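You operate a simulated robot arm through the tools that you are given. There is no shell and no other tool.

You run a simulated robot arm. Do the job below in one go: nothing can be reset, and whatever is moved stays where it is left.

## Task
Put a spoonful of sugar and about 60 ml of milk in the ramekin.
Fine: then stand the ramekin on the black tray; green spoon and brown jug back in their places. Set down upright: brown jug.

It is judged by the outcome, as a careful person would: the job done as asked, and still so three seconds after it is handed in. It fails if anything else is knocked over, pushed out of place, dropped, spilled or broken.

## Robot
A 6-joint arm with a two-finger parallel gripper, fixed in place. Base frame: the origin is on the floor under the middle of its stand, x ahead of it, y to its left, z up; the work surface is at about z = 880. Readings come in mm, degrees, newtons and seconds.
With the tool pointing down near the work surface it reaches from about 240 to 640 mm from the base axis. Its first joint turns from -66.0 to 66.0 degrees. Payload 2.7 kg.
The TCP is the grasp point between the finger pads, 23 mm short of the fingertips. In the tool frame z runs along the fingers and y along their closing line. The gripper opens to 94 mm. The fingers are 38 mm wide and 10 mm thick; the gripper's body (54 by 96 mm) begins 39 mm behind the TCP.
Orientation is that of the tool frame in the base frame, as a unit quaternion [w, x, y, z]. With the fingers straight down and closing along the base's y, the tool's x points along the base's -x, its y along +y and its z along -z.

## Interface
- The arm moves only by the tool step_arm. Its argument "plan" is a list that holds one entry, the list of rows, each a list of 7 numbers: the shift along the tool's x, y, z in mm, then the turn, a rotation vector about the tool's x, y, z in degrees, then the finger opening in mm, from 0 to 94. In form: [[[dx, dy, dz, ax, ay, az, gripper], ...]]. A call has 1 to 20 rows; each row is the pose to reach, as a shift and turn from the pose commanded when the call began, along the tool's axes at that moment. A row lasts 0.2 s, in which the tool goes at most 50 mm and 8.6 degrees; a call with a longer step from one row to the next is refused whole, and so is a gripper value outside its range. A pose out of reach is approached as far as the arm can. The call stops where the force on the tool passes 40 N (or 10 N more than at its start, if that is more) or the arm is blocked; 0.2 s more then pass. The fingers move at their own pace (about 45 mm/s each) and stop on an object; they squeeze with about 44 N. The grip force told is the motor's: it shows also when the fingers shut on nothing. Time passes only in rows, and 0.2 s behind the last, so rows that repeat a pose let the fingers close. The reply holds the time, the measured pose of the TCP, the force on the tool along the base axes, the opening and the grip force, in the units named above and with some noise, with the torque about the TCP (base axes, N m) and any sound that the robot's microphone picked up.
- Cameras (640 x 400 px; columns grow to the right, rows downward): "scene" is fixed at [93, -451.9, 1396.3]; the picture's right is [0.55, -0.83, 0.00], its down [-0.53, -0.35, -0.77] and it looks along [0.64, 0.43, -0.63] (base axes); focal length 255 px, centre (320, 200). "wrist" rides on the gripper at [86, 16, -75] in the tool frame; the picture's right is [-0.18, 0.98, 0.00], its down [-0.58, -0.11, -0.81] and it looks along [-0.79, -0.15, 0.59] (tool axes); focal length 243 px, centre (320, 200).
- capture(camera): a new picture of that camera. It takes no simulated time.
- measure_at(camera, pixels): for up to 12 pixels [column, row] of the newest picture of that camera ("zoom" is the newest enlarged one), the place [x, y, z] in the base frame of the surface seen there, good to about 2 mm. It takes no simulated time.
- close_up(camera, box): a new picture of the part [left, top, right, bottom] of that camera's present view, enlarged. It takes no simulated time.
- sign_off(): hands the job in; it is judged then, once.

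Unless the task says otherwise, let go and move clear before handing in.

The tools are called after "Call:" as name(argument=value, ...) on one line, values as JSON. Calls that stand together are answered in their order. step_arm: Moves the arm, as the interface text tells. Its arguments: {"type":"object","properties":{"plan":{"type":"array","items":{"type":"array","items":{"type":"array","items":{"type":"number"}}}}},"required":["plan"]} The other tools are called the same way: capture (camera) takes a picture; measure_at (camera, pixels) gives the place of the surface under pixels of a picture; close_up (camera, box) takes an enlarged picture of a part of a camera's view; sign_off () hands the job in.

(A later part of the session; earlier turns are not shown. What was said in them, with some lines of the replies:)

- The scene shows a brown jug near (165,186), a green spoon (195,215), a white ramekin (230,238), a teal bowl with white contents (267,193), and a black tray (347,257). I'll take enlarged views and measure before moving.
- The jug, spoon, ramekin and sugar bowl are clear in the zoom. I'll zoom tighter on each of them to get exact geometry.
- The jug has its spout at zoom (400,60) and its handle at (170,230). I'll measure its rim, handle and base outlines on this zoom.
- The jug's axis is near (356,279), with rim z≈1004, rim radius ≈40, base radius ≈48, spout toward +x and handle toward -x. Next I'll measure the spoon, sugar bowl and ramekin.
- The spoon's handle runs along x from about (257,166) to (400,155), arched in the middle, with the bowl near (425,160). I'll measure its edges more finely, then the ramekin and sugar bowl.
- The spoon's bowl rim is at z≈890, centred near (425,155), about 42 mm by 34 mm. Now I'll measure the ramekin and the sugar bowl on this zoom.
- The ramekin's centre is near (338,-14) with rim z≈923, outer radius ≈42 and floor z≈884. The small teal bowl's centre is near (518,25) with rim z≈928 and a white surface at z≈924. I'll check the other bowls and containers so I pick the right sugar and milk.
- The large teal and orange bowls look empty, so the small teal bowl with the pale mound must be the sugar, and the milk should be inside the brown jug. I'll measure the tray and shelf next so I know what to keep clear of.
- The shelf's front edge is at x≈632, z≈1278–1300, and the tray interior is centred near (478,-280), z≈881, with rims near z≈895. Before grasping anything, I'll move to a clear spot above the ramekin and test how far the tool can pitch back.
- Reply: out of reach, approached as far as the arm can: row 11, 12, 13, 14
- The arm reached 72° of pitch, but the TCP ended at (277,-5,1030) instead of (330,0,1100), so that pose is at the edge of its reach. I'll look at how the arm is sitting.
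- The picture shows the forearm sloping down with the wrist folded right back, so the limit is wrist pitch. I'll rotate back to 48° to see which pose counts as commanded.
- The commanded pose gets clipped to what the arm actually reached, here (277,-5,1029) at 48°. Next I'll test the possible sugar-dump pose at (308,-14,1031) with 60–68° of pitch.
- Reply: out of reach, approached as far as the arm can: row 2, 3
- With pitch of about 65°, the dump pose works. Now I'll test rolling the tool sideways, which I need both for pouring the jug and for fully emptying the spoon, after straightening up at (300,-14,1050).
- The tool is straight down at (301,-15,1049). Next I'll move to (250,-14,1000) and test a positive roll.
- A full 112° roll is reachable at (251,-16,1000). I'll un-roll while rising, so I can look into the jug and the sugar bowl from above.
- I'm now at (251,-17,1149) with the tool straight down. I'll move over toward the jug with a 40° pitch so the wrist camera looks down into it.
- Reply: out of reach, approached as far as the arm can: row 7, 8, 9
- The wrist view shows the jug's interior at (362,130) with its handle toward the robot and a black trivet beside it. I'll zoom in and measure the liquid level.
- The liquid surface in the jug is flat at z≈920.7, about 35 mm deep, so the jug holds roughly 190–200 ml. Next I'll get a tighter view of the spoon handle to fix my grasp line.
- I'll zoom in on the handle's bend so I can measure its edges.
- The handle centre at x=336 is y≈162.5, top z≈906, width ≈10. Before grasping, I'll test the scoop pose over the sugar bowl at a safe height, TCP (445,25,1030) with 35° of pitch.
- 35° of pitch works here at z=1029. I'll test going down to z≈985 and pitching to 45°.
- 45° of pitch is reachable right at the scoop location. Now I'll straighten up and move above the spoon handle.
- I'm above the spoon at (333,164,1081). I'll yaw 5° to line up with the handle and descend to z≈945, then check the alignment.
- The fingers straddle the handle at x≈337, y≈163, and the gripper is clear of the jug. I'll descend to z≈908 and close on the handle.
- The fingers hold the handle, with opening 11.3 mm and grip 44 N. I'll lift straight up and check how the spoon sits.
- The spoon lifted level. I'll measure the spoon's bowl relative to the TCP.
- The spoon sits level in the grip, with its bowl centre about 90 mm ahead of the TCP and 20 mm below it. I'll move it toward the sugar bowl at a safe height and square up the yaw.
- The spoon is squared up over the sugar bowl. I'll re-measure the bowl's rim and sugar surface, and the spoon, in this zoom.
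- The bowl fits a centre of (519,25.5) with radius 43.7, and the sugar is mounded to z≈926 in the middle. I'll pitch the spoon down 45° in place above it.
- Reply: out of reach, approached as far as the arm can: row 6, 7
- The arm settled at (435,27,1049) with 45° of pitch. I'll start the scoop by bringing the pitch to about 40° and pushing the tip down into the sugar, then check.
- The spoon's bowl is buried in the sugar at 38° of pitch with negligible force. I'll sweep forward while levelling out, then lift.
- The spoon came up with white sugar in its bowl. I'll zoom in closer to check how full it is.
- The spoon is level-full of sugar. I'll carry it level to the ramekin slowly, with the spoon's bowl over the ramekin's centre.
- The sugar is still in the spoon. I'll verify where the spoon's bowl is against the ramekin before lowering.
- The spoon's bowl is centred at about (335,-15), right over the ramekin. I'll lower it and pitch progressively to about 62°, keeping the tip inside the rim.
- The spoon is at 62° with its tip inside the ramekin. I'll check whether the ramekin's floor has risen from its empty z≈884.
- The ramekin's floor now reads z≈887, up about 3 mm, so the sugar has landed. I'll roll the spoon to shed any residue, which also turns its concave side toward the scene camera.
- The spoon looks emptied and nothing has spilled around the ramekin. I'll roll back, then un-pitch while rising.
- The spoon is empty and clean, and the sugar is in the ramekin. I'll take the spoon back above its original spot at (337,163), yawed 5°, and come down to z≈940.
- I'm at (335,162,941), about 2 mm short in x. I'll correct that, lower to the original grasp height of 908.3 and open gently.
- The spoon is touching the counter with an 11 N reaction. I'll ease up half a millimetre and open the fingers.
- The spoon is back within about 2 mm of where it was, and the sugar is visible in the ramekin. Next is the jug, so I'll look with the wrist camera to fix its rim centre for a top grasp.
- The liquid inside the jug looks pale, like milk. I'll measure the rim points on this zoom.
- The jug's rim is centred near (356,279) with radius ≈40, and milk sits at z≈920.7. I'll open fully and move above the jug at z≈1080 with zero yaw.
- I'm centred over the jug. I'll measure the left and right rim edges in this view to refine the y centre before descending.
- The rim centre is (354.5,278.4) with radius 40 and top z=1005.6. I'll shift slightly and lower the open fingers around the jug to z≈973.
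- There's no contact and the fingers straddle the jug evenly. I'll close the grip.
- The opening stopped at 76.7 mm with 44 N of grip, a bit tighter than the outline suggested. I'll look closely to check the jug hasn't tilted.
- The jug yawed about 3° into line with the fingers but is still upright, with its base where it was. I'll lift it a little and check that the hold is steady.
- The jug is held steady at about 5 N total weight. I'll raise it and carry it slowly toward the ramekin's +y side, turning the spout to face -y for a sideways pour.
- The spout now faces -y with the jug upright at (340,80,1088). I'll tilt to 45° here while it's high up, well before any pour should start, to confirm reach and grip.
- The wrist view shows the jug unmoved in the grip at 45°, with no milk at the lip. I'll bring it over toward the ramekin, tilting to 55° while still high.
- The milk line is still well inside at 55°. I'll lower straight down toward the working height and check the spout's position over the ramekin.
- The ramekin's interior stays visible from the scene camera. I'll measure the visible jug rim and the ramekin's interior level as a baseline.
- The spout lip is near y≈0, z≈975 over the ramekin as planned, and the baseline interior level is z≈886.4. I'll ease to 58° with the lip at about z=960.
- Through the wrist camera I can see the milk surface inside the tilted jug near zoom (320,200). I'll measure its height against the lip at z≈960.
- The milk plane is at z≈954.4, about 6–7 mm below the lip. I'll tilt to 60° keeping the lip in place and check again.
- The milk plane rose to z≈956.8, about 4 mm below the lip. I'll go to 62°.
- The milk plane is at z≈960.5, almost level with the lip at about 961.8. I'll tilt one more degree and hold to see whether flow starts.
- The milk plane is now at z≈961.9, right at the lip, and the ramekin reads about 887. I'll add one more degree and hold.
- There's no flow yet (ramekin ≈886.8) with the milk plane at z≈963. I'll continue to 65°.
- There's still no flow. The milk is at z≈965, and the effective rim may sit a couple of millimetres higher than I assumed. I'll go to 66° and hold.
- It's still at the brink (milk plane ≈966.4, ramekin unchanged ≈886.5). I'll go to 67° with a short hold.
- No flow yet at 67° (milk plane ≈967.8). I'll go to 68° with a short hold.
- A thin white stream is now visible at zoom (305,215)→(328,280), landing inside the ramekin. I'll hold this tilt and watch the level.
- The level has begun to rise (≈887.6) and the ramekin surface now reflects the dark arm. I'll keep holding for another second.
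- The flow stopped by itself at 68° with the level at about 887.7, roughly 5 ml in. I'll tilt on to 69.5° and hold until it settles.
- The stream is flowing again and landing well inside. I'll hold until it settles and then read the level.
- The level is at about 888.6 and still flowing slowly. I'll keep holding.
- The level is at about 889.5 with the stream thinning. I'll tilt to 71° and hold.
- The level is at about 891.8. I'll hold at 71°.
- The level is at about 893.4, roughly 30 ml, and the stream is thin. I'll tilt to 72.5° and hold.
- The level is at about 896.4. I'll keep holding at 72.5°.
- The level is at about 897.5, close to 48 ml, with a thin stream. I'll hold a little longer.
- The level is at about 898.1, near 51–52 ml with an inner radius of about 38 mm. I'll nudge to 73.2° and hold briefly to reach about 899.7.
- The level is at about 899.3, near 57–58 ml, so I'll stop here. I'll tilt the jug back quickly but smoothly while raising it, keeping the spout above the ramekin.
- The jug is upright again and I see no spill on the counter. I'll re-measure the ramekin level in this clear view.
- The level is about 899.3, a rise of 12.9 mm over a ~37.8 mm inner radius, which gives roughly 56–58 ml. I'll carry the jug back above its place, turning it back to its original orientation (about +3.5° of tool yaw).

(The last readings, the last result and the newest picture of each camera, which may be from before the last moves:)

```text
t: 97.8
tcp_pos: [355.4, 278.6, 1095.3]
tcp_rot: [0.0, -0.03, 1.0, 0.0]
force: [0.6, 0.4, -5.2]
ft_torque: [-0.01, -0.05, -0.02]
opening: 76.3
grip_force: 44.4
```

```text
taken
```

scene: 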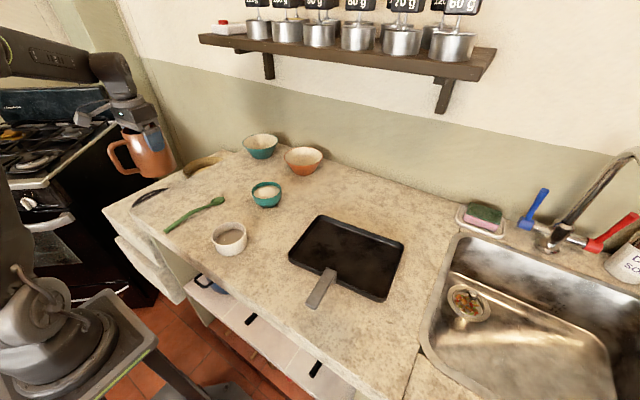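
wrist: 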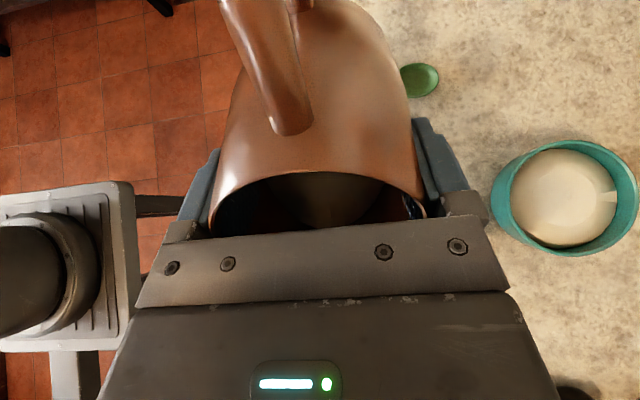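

The averaged weight drop is about 0.7 N, consistent with roughly 60 ml poured. The jug hangs over its place at (355.7,279), so I'll lower it to just above the counter.

Call:
step_arm(plan=[[[0, 0, 25, 0, 0, 0, 60], [0, 0, 50, 0, 0, 0, 60], [0, 0, 75, 0, 0, 0, 60], [0, 0, 95, 0, 0, 0, 60], [0, 0, 108, 0, 0, 0, 60], [0, 0, 116, 0, 0, 0, 60], [0, 0, 116, 0, 0, 0, 60]]])

Call:
close_up(camera="scene", box=[120, 150, 200, 220])

Call:
measure_at(camera="zoom", pixels=[[160, 225], [175, 195], [210, 180], [185, 260], [210, 305], [230, 325], [290, 308], [330, 335], [400, 332], [450, 305], [240, 140], [290, 140]])

```text
t: 99.4
tcp_pos: [355.8, 278.9, 978.2]
tcp_rot: [0.0, -0.03, 1.0, 0.001]
force: [-1.0, 0.0, -4.4]
ft_torque: [0.01, -0.04, -0.02]
opening: 76.6
grip_force: 44.0
```

```text
5.71 times, centred on (160, 185) of scene
```

zoom: 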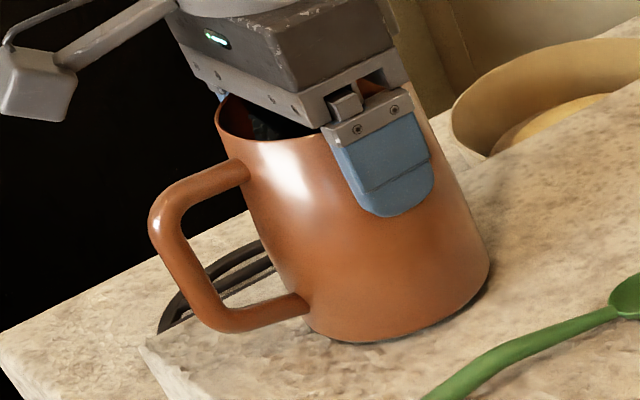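

```text
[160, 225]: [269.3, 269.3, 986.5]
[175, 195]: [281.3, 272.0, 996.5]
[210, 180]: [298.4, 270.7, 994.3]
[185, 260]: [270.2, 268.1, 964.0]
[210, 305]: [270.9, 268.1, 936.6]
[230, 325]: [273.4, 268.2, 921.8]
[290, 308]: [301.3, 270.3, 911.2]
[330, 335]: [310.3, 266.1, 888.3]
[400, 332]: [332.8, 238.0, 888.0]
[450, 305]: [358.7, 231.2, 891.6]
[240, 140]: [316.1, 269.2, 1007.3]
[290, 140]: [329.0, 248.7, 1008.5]
```

The handle now measures y≈268–270, matching the original 266–270, and the base is about 4 mm above the counter. I'll lower the last few millimetres with a touch more yaw and look for contact.

Call:
step_arm(plan=[[[0, 0, 1.5, 0, 0, -0.5, 60], [0, 0, 3, 0, 0, -1, 60], [0, 0, 4, 0, 0, -1, 60], [0, 0, 4.7, 0, 0, -1, 60], [0, 0, 4.7, 0, 0, -1, 60]]])

Call:
close_up(camera="scene", box=[120, 150, 200, 220])

```text
t: 100.6
tcp_pos: [354.6, 280.0, 976.8]
tcp_rot: [0.0, -0.04, 0.999, 0.001]
force: [-0.6, -2.8, 4.5]
ft_torque: [-0.25, 0.45, 0.14]
opening: 76.4
grip_force: 43.6
```

```text
5.71 times, centred on (160, 185) of scene
```

zoom: 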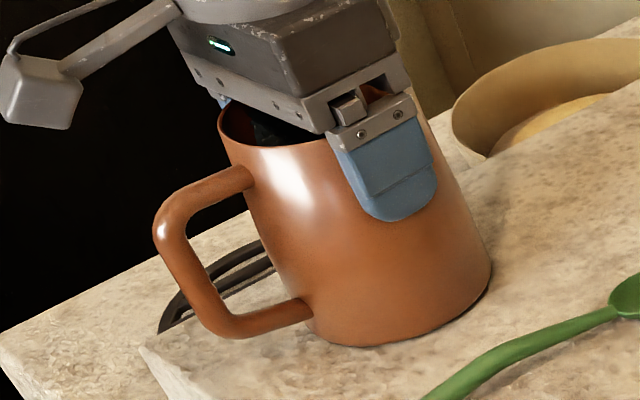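

The jug's base has made contact (force flipped to +4.5 N). I'll ease up slightly and open the fingers to release it.

Call:
step_arm(plan=[[[0, 0, -1, 0, 0, 0, 60], [0, 0, -1, 0, 0, 0, 78], [0, 0, -1, 0, 0, 0, 84], [0, 0, -1, 0, 0, 0, 90], [0, 0, -1, 0, 0, 0, 94], [0, 0, -1, 0, 0, 0, 94], [0, 0, -1, 0, 0, 0, 94]]])

Call:
close_up(camera="scene", box=[120, 150, 200, 220])

Call:
capture(camera="wrist")

```text
t: 102.2
tcp_pos: [355.9, 279.9, 974.8]
tcp_rot: [-0.001, -0.04, 0.999, 0.001]
force: [-0.9, 0.0, 0.4]
ft_torque: [0.04, -0.04, 0.03]
opening: 94.0
grip_force: 0.0
```

```text
5.71 times, centred on (160, 185) of scene
```

zoom: 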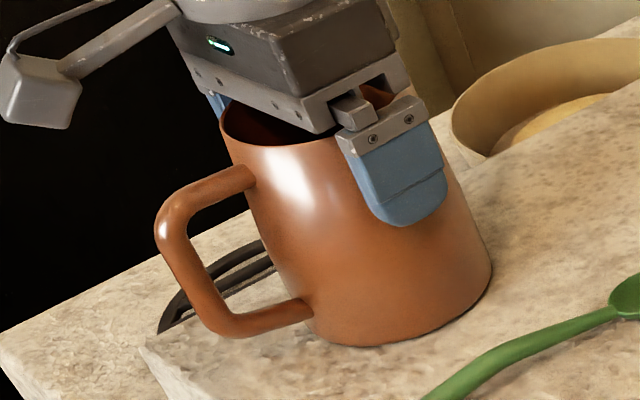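

```text
taken
```

wrist: 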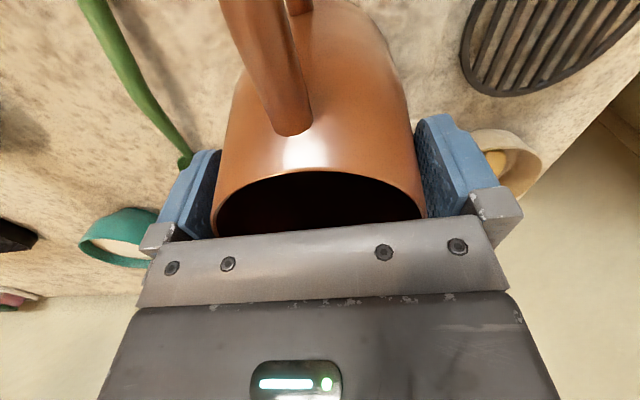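

Both fingers are open and clear of the jug, which stands flat. I'll rise straight up and then verify the jug's position and milk level.

Call:
step_arm(plan=[[[0, 0, -10, 0, 0, 0, 94], [0, 0, -25, 0, 0, 0, 94], [0, 0, -50, 0, 0, 0, 94], [0, 0, -80, 0, 0, 0, 94], [0, 0, -106, 0, 0, 0, 94], [0, 0, -106, 0, 0, 0, 94]]])

Call:
close_up(camera="wrist", box=[240, 0, 400, 160])

Call:
measure_at(camera="zoom", pixels=[[300, 120], [270, 140], [380, 140], [330, 170], [250, 120], [410, 120], [300, 90], [340, 110], [360, 150], [320, 150]])

Call:
close_up(camera="scene", box=[120, 150, 200, 220])

Call:
measure_at(camera="zoom", pixels=[[160, 230], [175, 200], [210, 185], [185, 265], [210, 310], [230, 330], [290, 315], [330, 340], [400, 338], [450, 315], [485, 280], [290, 146]])

```text
t: 103.6
tcp_pos: [353.8, 278.9, 1082.4]
tcp_rot: [0.0, -0.04, 0.999, 0.001]
force: [-0.5, 0.4, -0.8]
ft_torque: [0.01, -0.04, -0.05]
opening: 94.0
grip_force: 0.2
```

```text
2.50 times, centred on (320, 80) of wrist
```

zoom: 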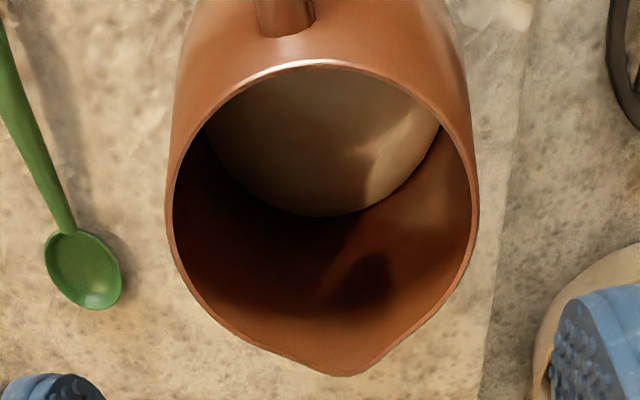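

```text
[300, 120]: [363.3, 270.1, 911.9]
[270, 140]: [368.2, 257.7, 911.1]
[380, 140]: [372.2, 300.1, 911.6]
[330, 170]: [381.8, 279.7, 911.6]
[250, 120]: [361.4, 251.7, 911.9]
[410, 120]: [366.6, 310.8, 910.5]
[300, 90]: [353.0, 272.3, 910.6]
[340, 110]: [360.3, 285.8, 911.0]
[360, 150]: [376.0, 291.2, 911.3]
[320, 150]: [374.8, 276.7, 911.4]
```

```text
5.71 times, centred on (160, 185) of scene
```

zoom: 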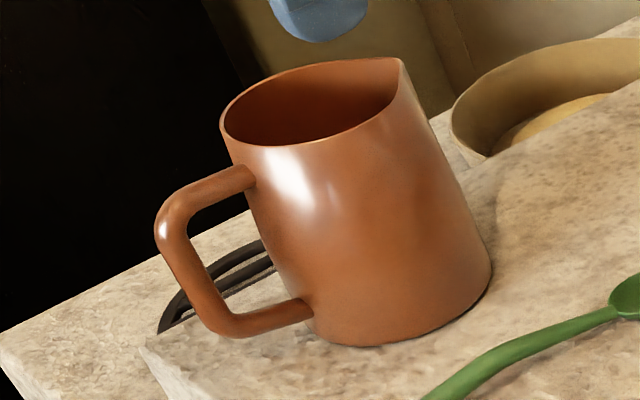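

```text
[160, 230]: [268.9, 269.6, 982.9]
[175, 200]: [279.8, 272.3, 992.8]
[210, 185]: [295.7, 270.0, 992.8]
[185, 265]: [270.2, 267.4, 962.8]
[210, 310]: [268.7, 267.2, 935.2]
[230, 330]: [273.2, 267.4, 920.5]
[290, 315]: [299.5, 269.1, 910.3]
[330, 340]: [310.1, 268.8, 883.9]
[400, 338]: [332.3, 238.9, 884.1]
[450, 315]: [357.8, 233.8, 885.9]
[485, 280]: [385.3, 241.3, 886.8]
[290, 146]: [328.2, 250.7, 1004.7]
```

The jug stands upright within about 1 mm of its original spot. The milk inside dropped from z≈920.6 to 911.3, about 56 ml over its ~43.7 mm inner radius, which agrees with the ramekin reading. Next I'll move above the ramekin to plan its grasp.

Call:
step_arm(plan=[[[6, -42, 0, 0, 0, 0.7, 94], [12, -83, 0, 0, 0, 1.4, 94], [18, -125, 4, 0, 0, 2.1, 94], [24, -166, 8, 0, 0, 2.8, 94], [30, -208, 12, 0, 0, 3.5, 94], [36, -249, 17, 0, 0, 4.2, 94], [41.4, -290.7, 22, 0, 0, 4.6, 94], [41.4, -290.7, 22, 0, 0, 4.6, 94]]])

Call:
capture(camera="wrist")

Call:
close_up(camera="wrist", box=[240, 20, 400, 180])

```text
t: 105.4
tcp_pos: [337.4, -13.9, 1059.5]
tcp_rot: [-0.001, 0.0, 1.0, 0.0]
force: [0.2, -0.5, 0.4]
ft_torque: [-0.04, 0.02, -0.01]
opening: 94.1
grip_force: 0.0
```

```text
taken
```

wrist: 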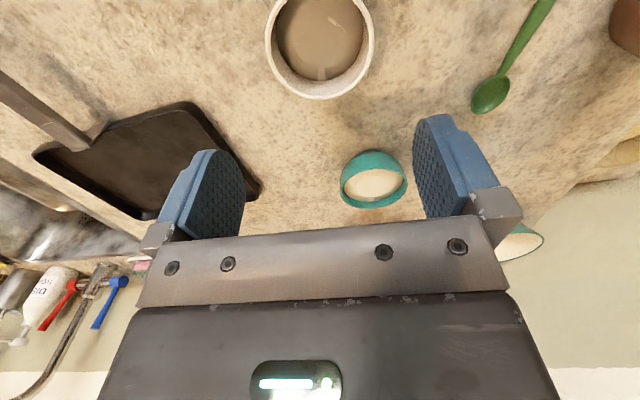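

```text
2.50 times, centred on (320, 100) of wrist
```

zoom: 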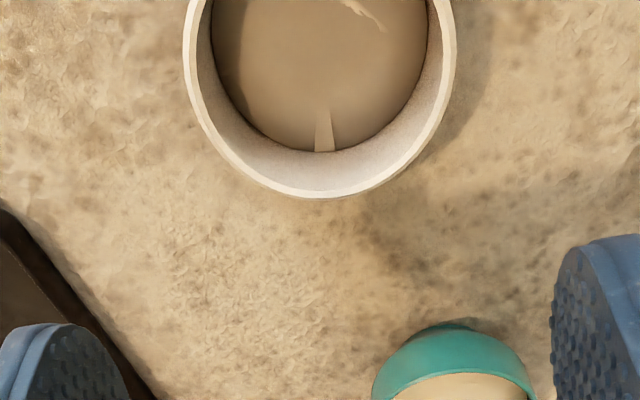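

The milk looks tan and smooth in the ramekin. I'll zoom on the whole ramekin and measure its rim.

Call:
close_up(camera="wrist", box=[240, 0, 400, 110])

```text
3.64 times, centred on (320, 55) of wrist
```

zoom: 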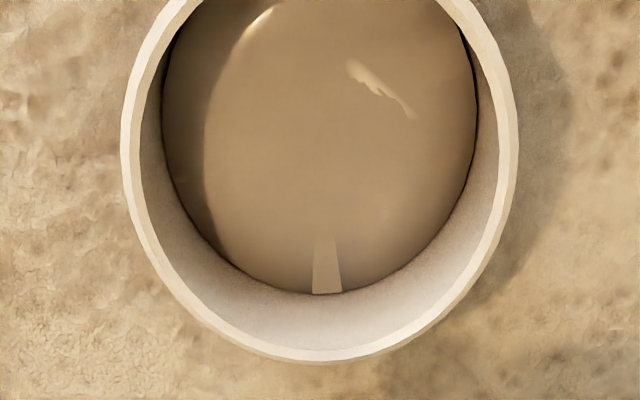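

Call:
measure_at(camera="zoom", pixels=[[128, 160], [128, 120], [515, 160], [512, 110], [325, 360], [200, 312], [440, 322], [150, 50], [490, 50], [138, 160], [500, 160], [325, 350]])

Call:
measure_at(camera="zoom", pixels=[[320, 150], [250, 100], [400, 120], [300, 200], [380, 220], [220, 180], [330, 60], [270, 240], [420, 180], [300, 20], [165, 110], [474, 110]])

```text
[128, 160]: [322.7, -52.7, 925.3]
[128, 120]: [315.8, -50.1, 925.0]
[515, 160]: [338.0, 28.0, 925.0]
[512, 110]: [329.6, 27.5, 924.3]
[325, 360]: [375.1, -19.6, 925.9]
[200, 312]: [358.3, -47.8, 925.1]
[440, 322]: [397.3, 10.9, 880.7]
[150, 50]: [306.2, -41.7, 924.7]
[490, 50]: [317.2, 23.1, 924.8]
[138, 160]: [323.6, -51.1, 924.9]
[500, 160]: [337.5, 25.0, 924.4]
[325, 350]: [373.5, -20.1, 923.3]
```

```text
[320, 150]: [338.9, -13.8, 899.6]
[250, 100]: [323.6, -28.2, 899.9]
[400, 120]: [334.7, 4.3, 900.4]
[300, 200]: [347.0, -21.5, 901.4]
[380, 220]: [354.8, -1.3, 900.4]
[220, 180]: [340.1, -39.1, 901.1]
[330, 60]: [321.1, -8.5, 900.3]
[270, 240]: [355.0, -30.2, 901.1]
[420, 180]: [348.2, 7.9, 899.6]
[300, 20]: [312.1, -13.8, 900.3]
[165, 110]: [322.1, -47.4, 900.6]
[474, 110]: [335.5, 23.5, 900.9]
```

The ramekin's rim centre is (335,-13.4) with outer radius ≈41 and rim z≈925, and the milk is at z≈900. I'll descend with the fingers fully open around it to z≈915.

Call:
step_arm(plan=[[[2.2, 0.5, 40, 0, 0, 0, 94], [2.2, 0.5, 80, 0, 0, 0, 94], [2.2, 0.5, 105, 0, 0, 0, 94], [2.2, 0.5, 125, 0, 0, 0, 94], [2.2, 0.5, 137, 0, 0, 0, 94], [2.2, 0.5, 144, 0, 0, 0, 94], [2.2, 0.5, 144, 0, 0, 0, 94]]])

Call:
capture(camera="wrist")

Call:
close_up(camera="scene", box=[180, 170, 280, 265])

```text
t: 107.0
tcp_pos: [334.1, -12.9, 915.5]
tcp_rot: [0.0, 0.001, 1.0, 0.001]
force: [0.3, 0.8, 0.9]
ft_torque: [-0.02, 0.0, 0.01]
opening: 93.8
grip_force: 0.0
```

```text
taken
```

wrist: 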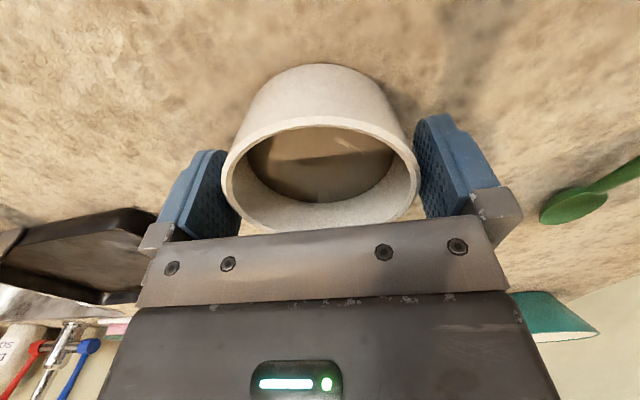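

```text
4.21 times, centred on (230, 218) of scene
```

zoom: 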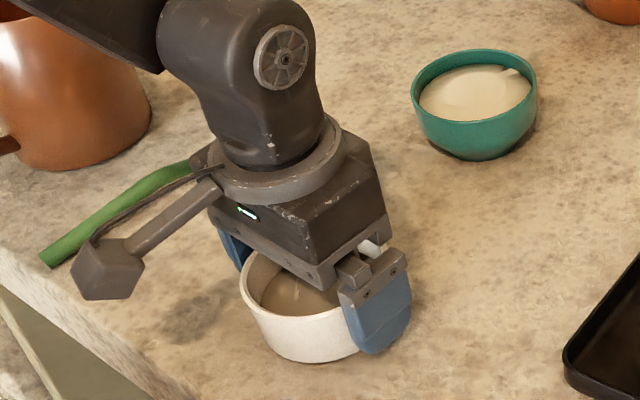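

The fingers straddle the ramekin with space on both sides. I'll close slowly.

Call:
step_arm(plan=[[[0, 0, 0, 0, 0, 0, 90], [0, 0, 0, 0, 0, 0, 88], [0, 0, 0, 0, 0, 0, 86], [0, 0, 0, 0, 0, 0, 84], [0, 0, 0, 0, 0, 0, 82], [0, 0, 0, 0, 0, 0, 80], [0, 0, 0, 0, 0, 0, 78], [0, 0, 0, 0, 0, 0, 74], [0, 0, 0, 0, 0, 0, 68], [0, 0, 0, 0, 0, 0, 60], [0, 0, 0, 0, 0, 0, 60]]])

Call:
capture(camera="wrist")

Call:
close_up(camera="scene", box=[180, 170, 280, 265])

```text
t: 109.4
tcp_pos: [334.1, -13.5, 916.1]
tcp_rot: [0.0, 0.001, 1.0, 0.0]
force: [-0.1, 1.9, 1.7]
ft_torque: [-0.03, -0.02, -0.01]
opening: 84.8
grip_force: 44.5
```

```text
taken
```

wrist: 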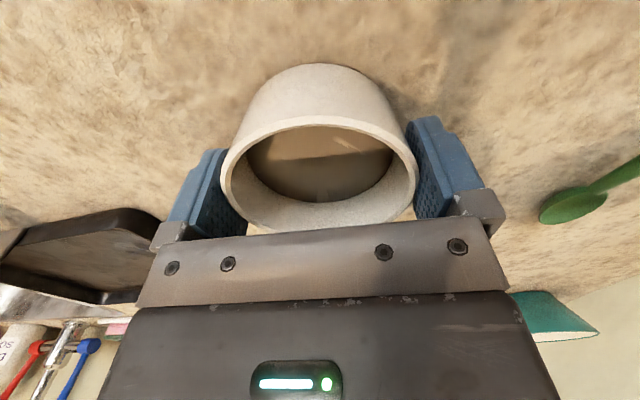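

```text
4.21 times, centred on (230, 218) of scene
```

zoom: 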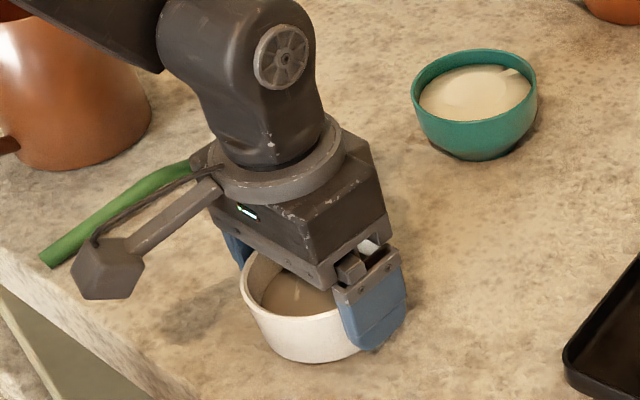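

The grip is firm at 84.8 mm with 44 N. I'll lift slowly and check that the ramekin stays level.

Call:
step_arm(plan=[[[0, 0, -2, 0, 0, 0, 60], [0, 0, -6, 0, 0, 0, 60], [0, 0, -12, 0, 0, 0, 60], [0, 0, -20, 0, 0, 0, 60], [0, 0, -28, 0, 0, 0, 60], [0, 0, -32, 0, 0, 0, 60], [0, 0, -32, 0, 0, 0, 60]]])

Call:
capture(camera="wrist")

Call:
close_up(camera="scene", box=[180, 170, 280, 265])

```text
t: 111.0
tcp_pos: [334.2, -13.3, 947.3]
tcp_rot: [0.0, 0.0, 1.0, 0.0]
force: [0.1, 0.2, -2.1]
ft_torque: [0.03, -0.02, -0.01]
opening: 85.0
grip_force: 44.2
```

```text
taken
```

wrist: 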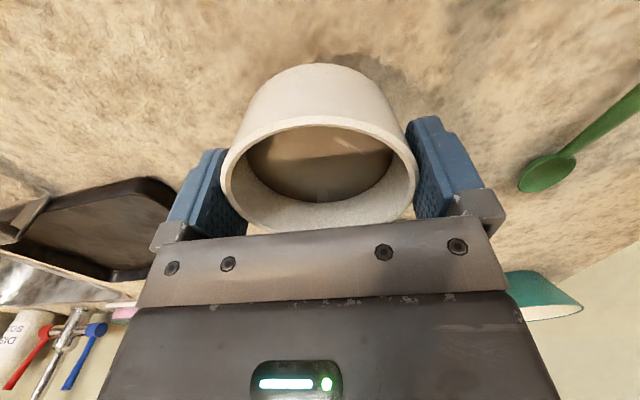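

```text
4.21 times, centred on (230, 218) of scene
```

zoom: 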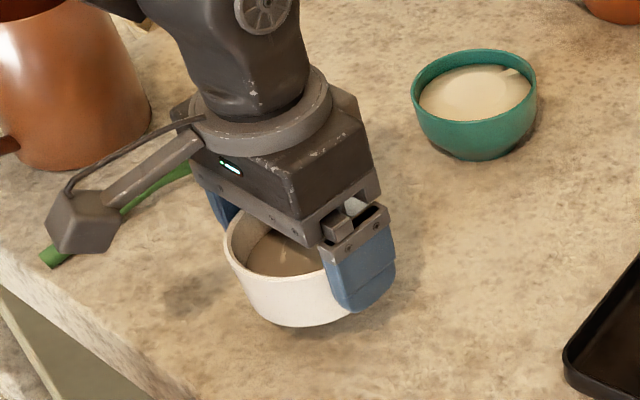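

The ramekin is level in the grip, with about 2 N of load. I'll raise it a bit more and glide smoothly over to the tray centre.

Call:
step_arm(plan=[[[0, 0, -4, 0, 0, 0, 60], [0, 0, -14, 0, 0, 0, 60], [0, 0, -26, 0, 0, 0, 60], [0, 0, -35, 0, 0, 0, 60], [0, 0, -38, 0, 0, 0, 60], [0, 0, -38, 0, 0, 0, 60]]])

Call:
step_arm(plan=[[[-1.8, -3.5, 0, 0, 0, 0, 60], [-5.5, -10.6, 0, 0, 0, 0, 60], [-11.1, -21.3, 0, 0, 0, 0, 60], [-18.5, -35.5, 0, 0, 0, 0, 60], [-26.8, -51.4, 0, 0, 0, 0, 60], [-35.1, -67.4, 0, 0, 0, 0, 60], [-44.3, -85.1, 0, 0, 0, 0, 60], [-53.5, -102.8, 0, 0, 0, 0, 60], [-62.8, -120.5, 0, 0, 0, 0, 60], [-72, -138.3, 0, 0, 0, 0, 60], [-81.2, -156, 0, 0, 0, 0, 60], [-90.5, -173.7, 0, 0, 0, 0, 60], [-99.7, -191.4, 0, 0, 0, 0, 60], [-108, -207.4, 0, 0, 0, 0, 60], [-116.3, -223.3, 0, 0, 0, 0, 60], [-123.7, -237.5, 0, 0, 0, 0, 60], [-129.2, -248.2, 0, 0, 0, 0, 60], [-133.4, -256.1, 0, 0, 0, 0, 60], [-136.1, -261.5, 0, 0, 0, 0, 60], [-138, -265, 0, 0, 0, 0, 60]]])

Call:
capture(camera="scene")

Call:
capture(camera="wrist")

```text
t: 112.4
tcp_pos: [334.0, -12.7, 986.7]
tcp_rot: [0.0, 0.001, 1.0, 0.001]
force: [-0.4, 0.7, -2.0]
ft_torque: [-0.04, -0.03, -0.03]
opening: 85.2
grip_force: 44.1
```

```text
t: 116.6
tcp_pos: [472.4, -279.2, 984.8]
tcp_rot: [-0.001, 0.0, 1.0, 0.0]
force: [-0.1, 0.1, -2.5]
ft_torque: [0.02, 0.03, 0.03]
opening: 85.1
grip_force: 44.1
```

```text
taken
```

scene: 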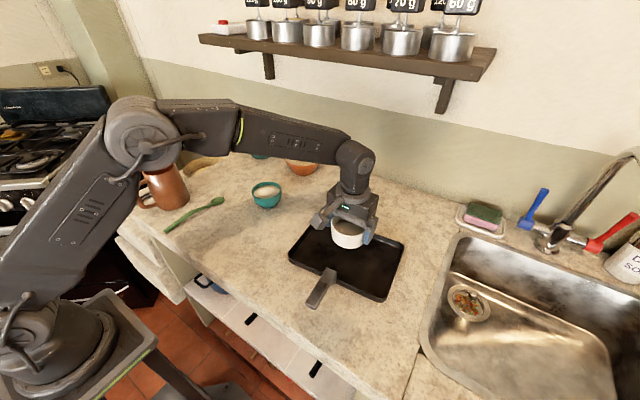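

```text
taken
```

wrist: 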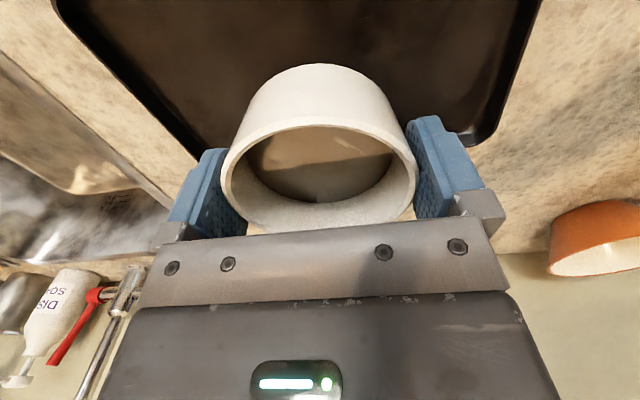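

The ramekin is over the tray's middle at (472,-279) with clear space around. I'll lower it to just above the tray floor.

Call:
step_arm(plan=[[[0, 0, 6, 0, 0, 0, 60], [0, 0, 18, 0, 0, 0, 60], [0, 0, 32, 0, 0, 0, 60], [0, 0, 44, 0, 0, 0, 60], [0, 0, 54, 0, 0, 0, 60], [0, 0, 60, 0, 0, 0, 60], [0, 0, 62, 0, 0, 0, 60], [0, 0, 62, 0, 0, 0, 60]]])

Call:
close_up(camera="scene", box=[280, 180, 420, 310])

```text
t: 118.4
tcp_pos: [472.3, -279.1, 924.5]
tcp_rot: [0.0, 0.001, 1.0, 0.001]
force: [-0.1, 0.7, -1.8]
ft_torque: [0.04, 0.02, -0.01]
opening: 84.9
grip_force: 44.5
```

```text
3.08 times, centred on (350, 245) of scene
```

zoom: 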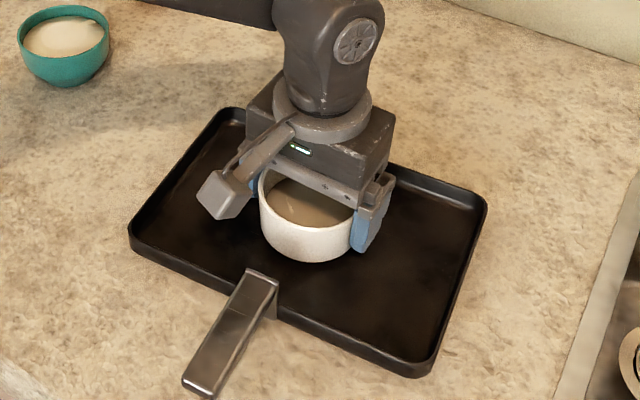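

It's hovering a few millimetres above the tray floor. I'll lower in 1 mm steps and look for contact.

Call:
step_arm(plan=[[[0, 0, 1, 0, 0, 0, 60], [0, 0, 2, 0, 0, 0, 60], [0, 0, 3, 0, 0, 0, 60], [0, 0, 4, 0, 0, 0, 60], [0, 0, 5, 0, 0, 0, 60], [0, 0, 5, 0, 0, 0, 60]]])

```text
t: 119.8
tcp_pos: [472.3, -278.4, 918.9]
tcp_rot: [0.001, 0.0, 1.0, 0.0]
force: [-4.7, 3.0, 13.5]
ft_torque: [0.33, 0.37, -0.01]
opening: 84.8
grip_force: 44.2
```

Contact is confirmed (+13.5 N). I'll ease up half a millimetre and open the fingers slowly.

Call:
step_arm(plan=[[[0, 0, -0.6, 0, 0, 0, 60], [0, 0, -0.6, 0, 0, 0, 84], [0, 0, -0.6, 0, 0, 0, 86], [0, 0, -0.6, 0, 0, 0, 88], [0, 0, -0.6, 0, 0, 0, 90], [0, 0, -0.6, 0, 0, 0, 92], [0, 0, -0.6, 0, 0, 0, 94], [0, 0, -0.6, 0, 0, 0, 94]]])

Call:
capture(camera="wrist")

Call:
close_up(camera="scene", box=[280, 180, 420, 310])

```text
t: 121.6
tcp_pos: [473.0, -278.0, 917.3]
tcp_rot: [0.0, 0.001, 1.0, 0.001]
force: [0.0, 0.2, 0.3]
ft_torque: [-0.01, -0.01, 0.0]
opening: 94.0
grip_force: 0.1
```

```text
taken
```

wrist: 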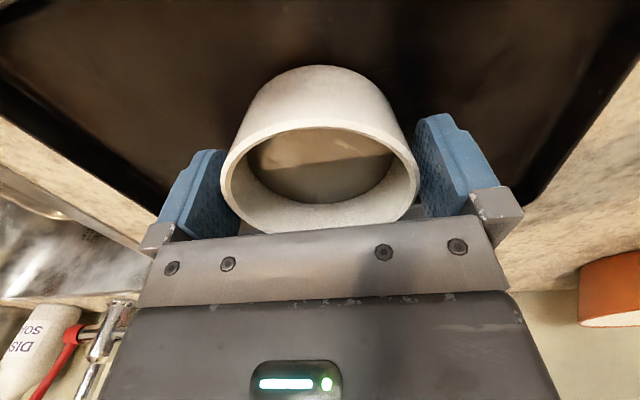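

```text
3.08 times, centred on (350, 245) of scene
```

zoom: 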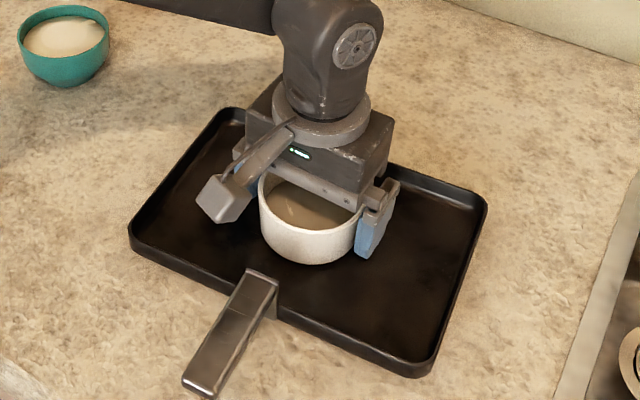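

The ramekin stands on the tray and the fingers are clear on both sides. I'll rise straight up and retreat, then inspect everything.

Call:
step_arm(plan=[[[0, 0, -12, 0, 0, 0, 94], [0, 0, -40, 0, 0, 0, 94], [0, 0, -80, 0, 0, 0, 94], [0, 0, -125, 0, 0, 0, 94], [0, 0, -170, 0, 0, 0, 94], [0, 0, -210, 0, 0, 0, 94], [0, 0, -230, 0, 0, 0, 94], [0, 0, -230, 0, 0, 0, 94]]])

Call:
step_arm(plan=[[[20, 40, 0, 0, 0, 0, 94], [40, 80, 0, 0, 0, 0, 94], [60, 120, 0, 0, 0, 0, 94], [80, 160, 0, 0, 0, 0, 94], [100, 200, 0, 0, 0, 0, 94], [100, 200, 0, 0, 0, 0, 94]]])

Call:
capture(camera="scene")

Call:
close_up(camera="scene", box=[280, 180, 420, 310])

Call:
close_up(camera="scene", box=[110, 130, 330, 270])

```text
t: 123.4
tcp_pos: [473.4, -278.1, 1149.4]
tcp_rot: [0.0, 0.0, 1.0, 0.001]
force: [-0.7, -0.8, 0.4]
ft_torque: [0.02, 0.01, -0.01]
opening: 94.0
grip_force: 0.0
```

```text
t: 124.8
tcp_pos: [371.6, -75.5, 1150.8]
tcp_rot: [0.001, 0.001, 1.0, 0.001]
force: [0.4, -0.4, 0.3]
ft_torque: [0.02, 0.01, 0.0]
opening: 94.2
grip_force: 0.2
```

```text
taken
```

scene: 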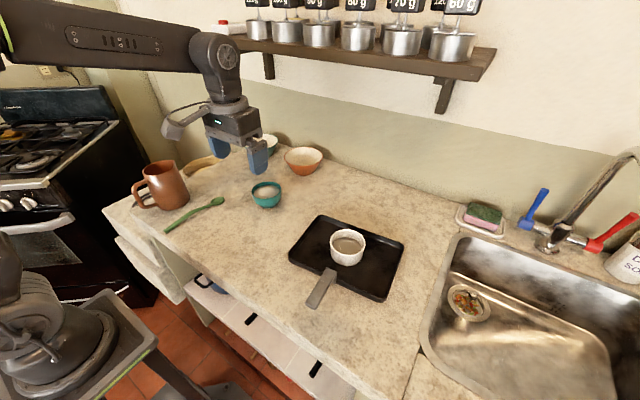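

```text
3.08 times, centred on (350, 245) of scene
```

zoom: 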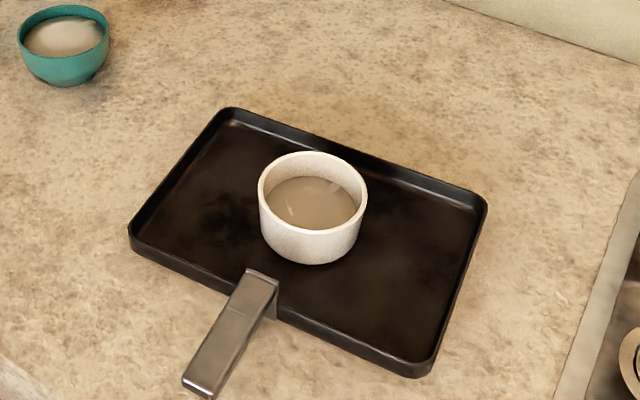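

```text
2.86 times, centred on (220, 200) of scene
```

zoom: 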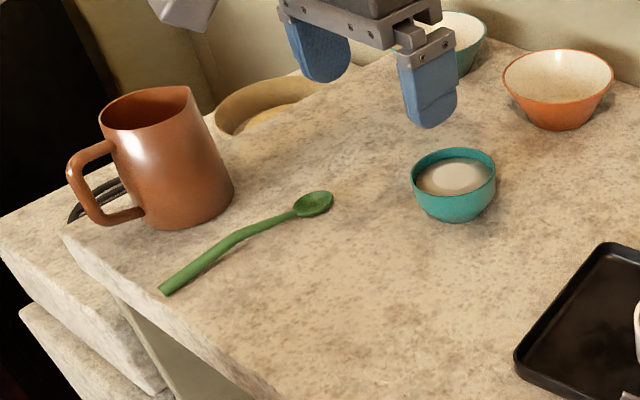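

The final pictures show the ramekin upright on the black tray with milk over the sugar. The jug is upright in its place, the green spoon is back where it lay, and nothing else has moved or spilled. The gripper is empty and clear, so I'm handing in.

Call:
sign_off()

```text
The job is handed in.
```

The job is done and handed in. The ramekin holds a level spoonful of sugar and about 55 ml of milk, and it stands upright near the middle of the black tray.

- **Milk amount:** two level readings, one in the ramekin and one in the jug, put the pour at 54–58 ml. That is slightly under 60, and I left it rather than risk a second pour.
- **Brown jug:** it is upright and back within about 1–2 mm of where it stood, facing the same way.
- **Green spoon:** it is back within about 2 mm of where it lay, and empty.

I saw no spills, and nothing else looked moved in the final pictures. The gripper is open and clear of everything.
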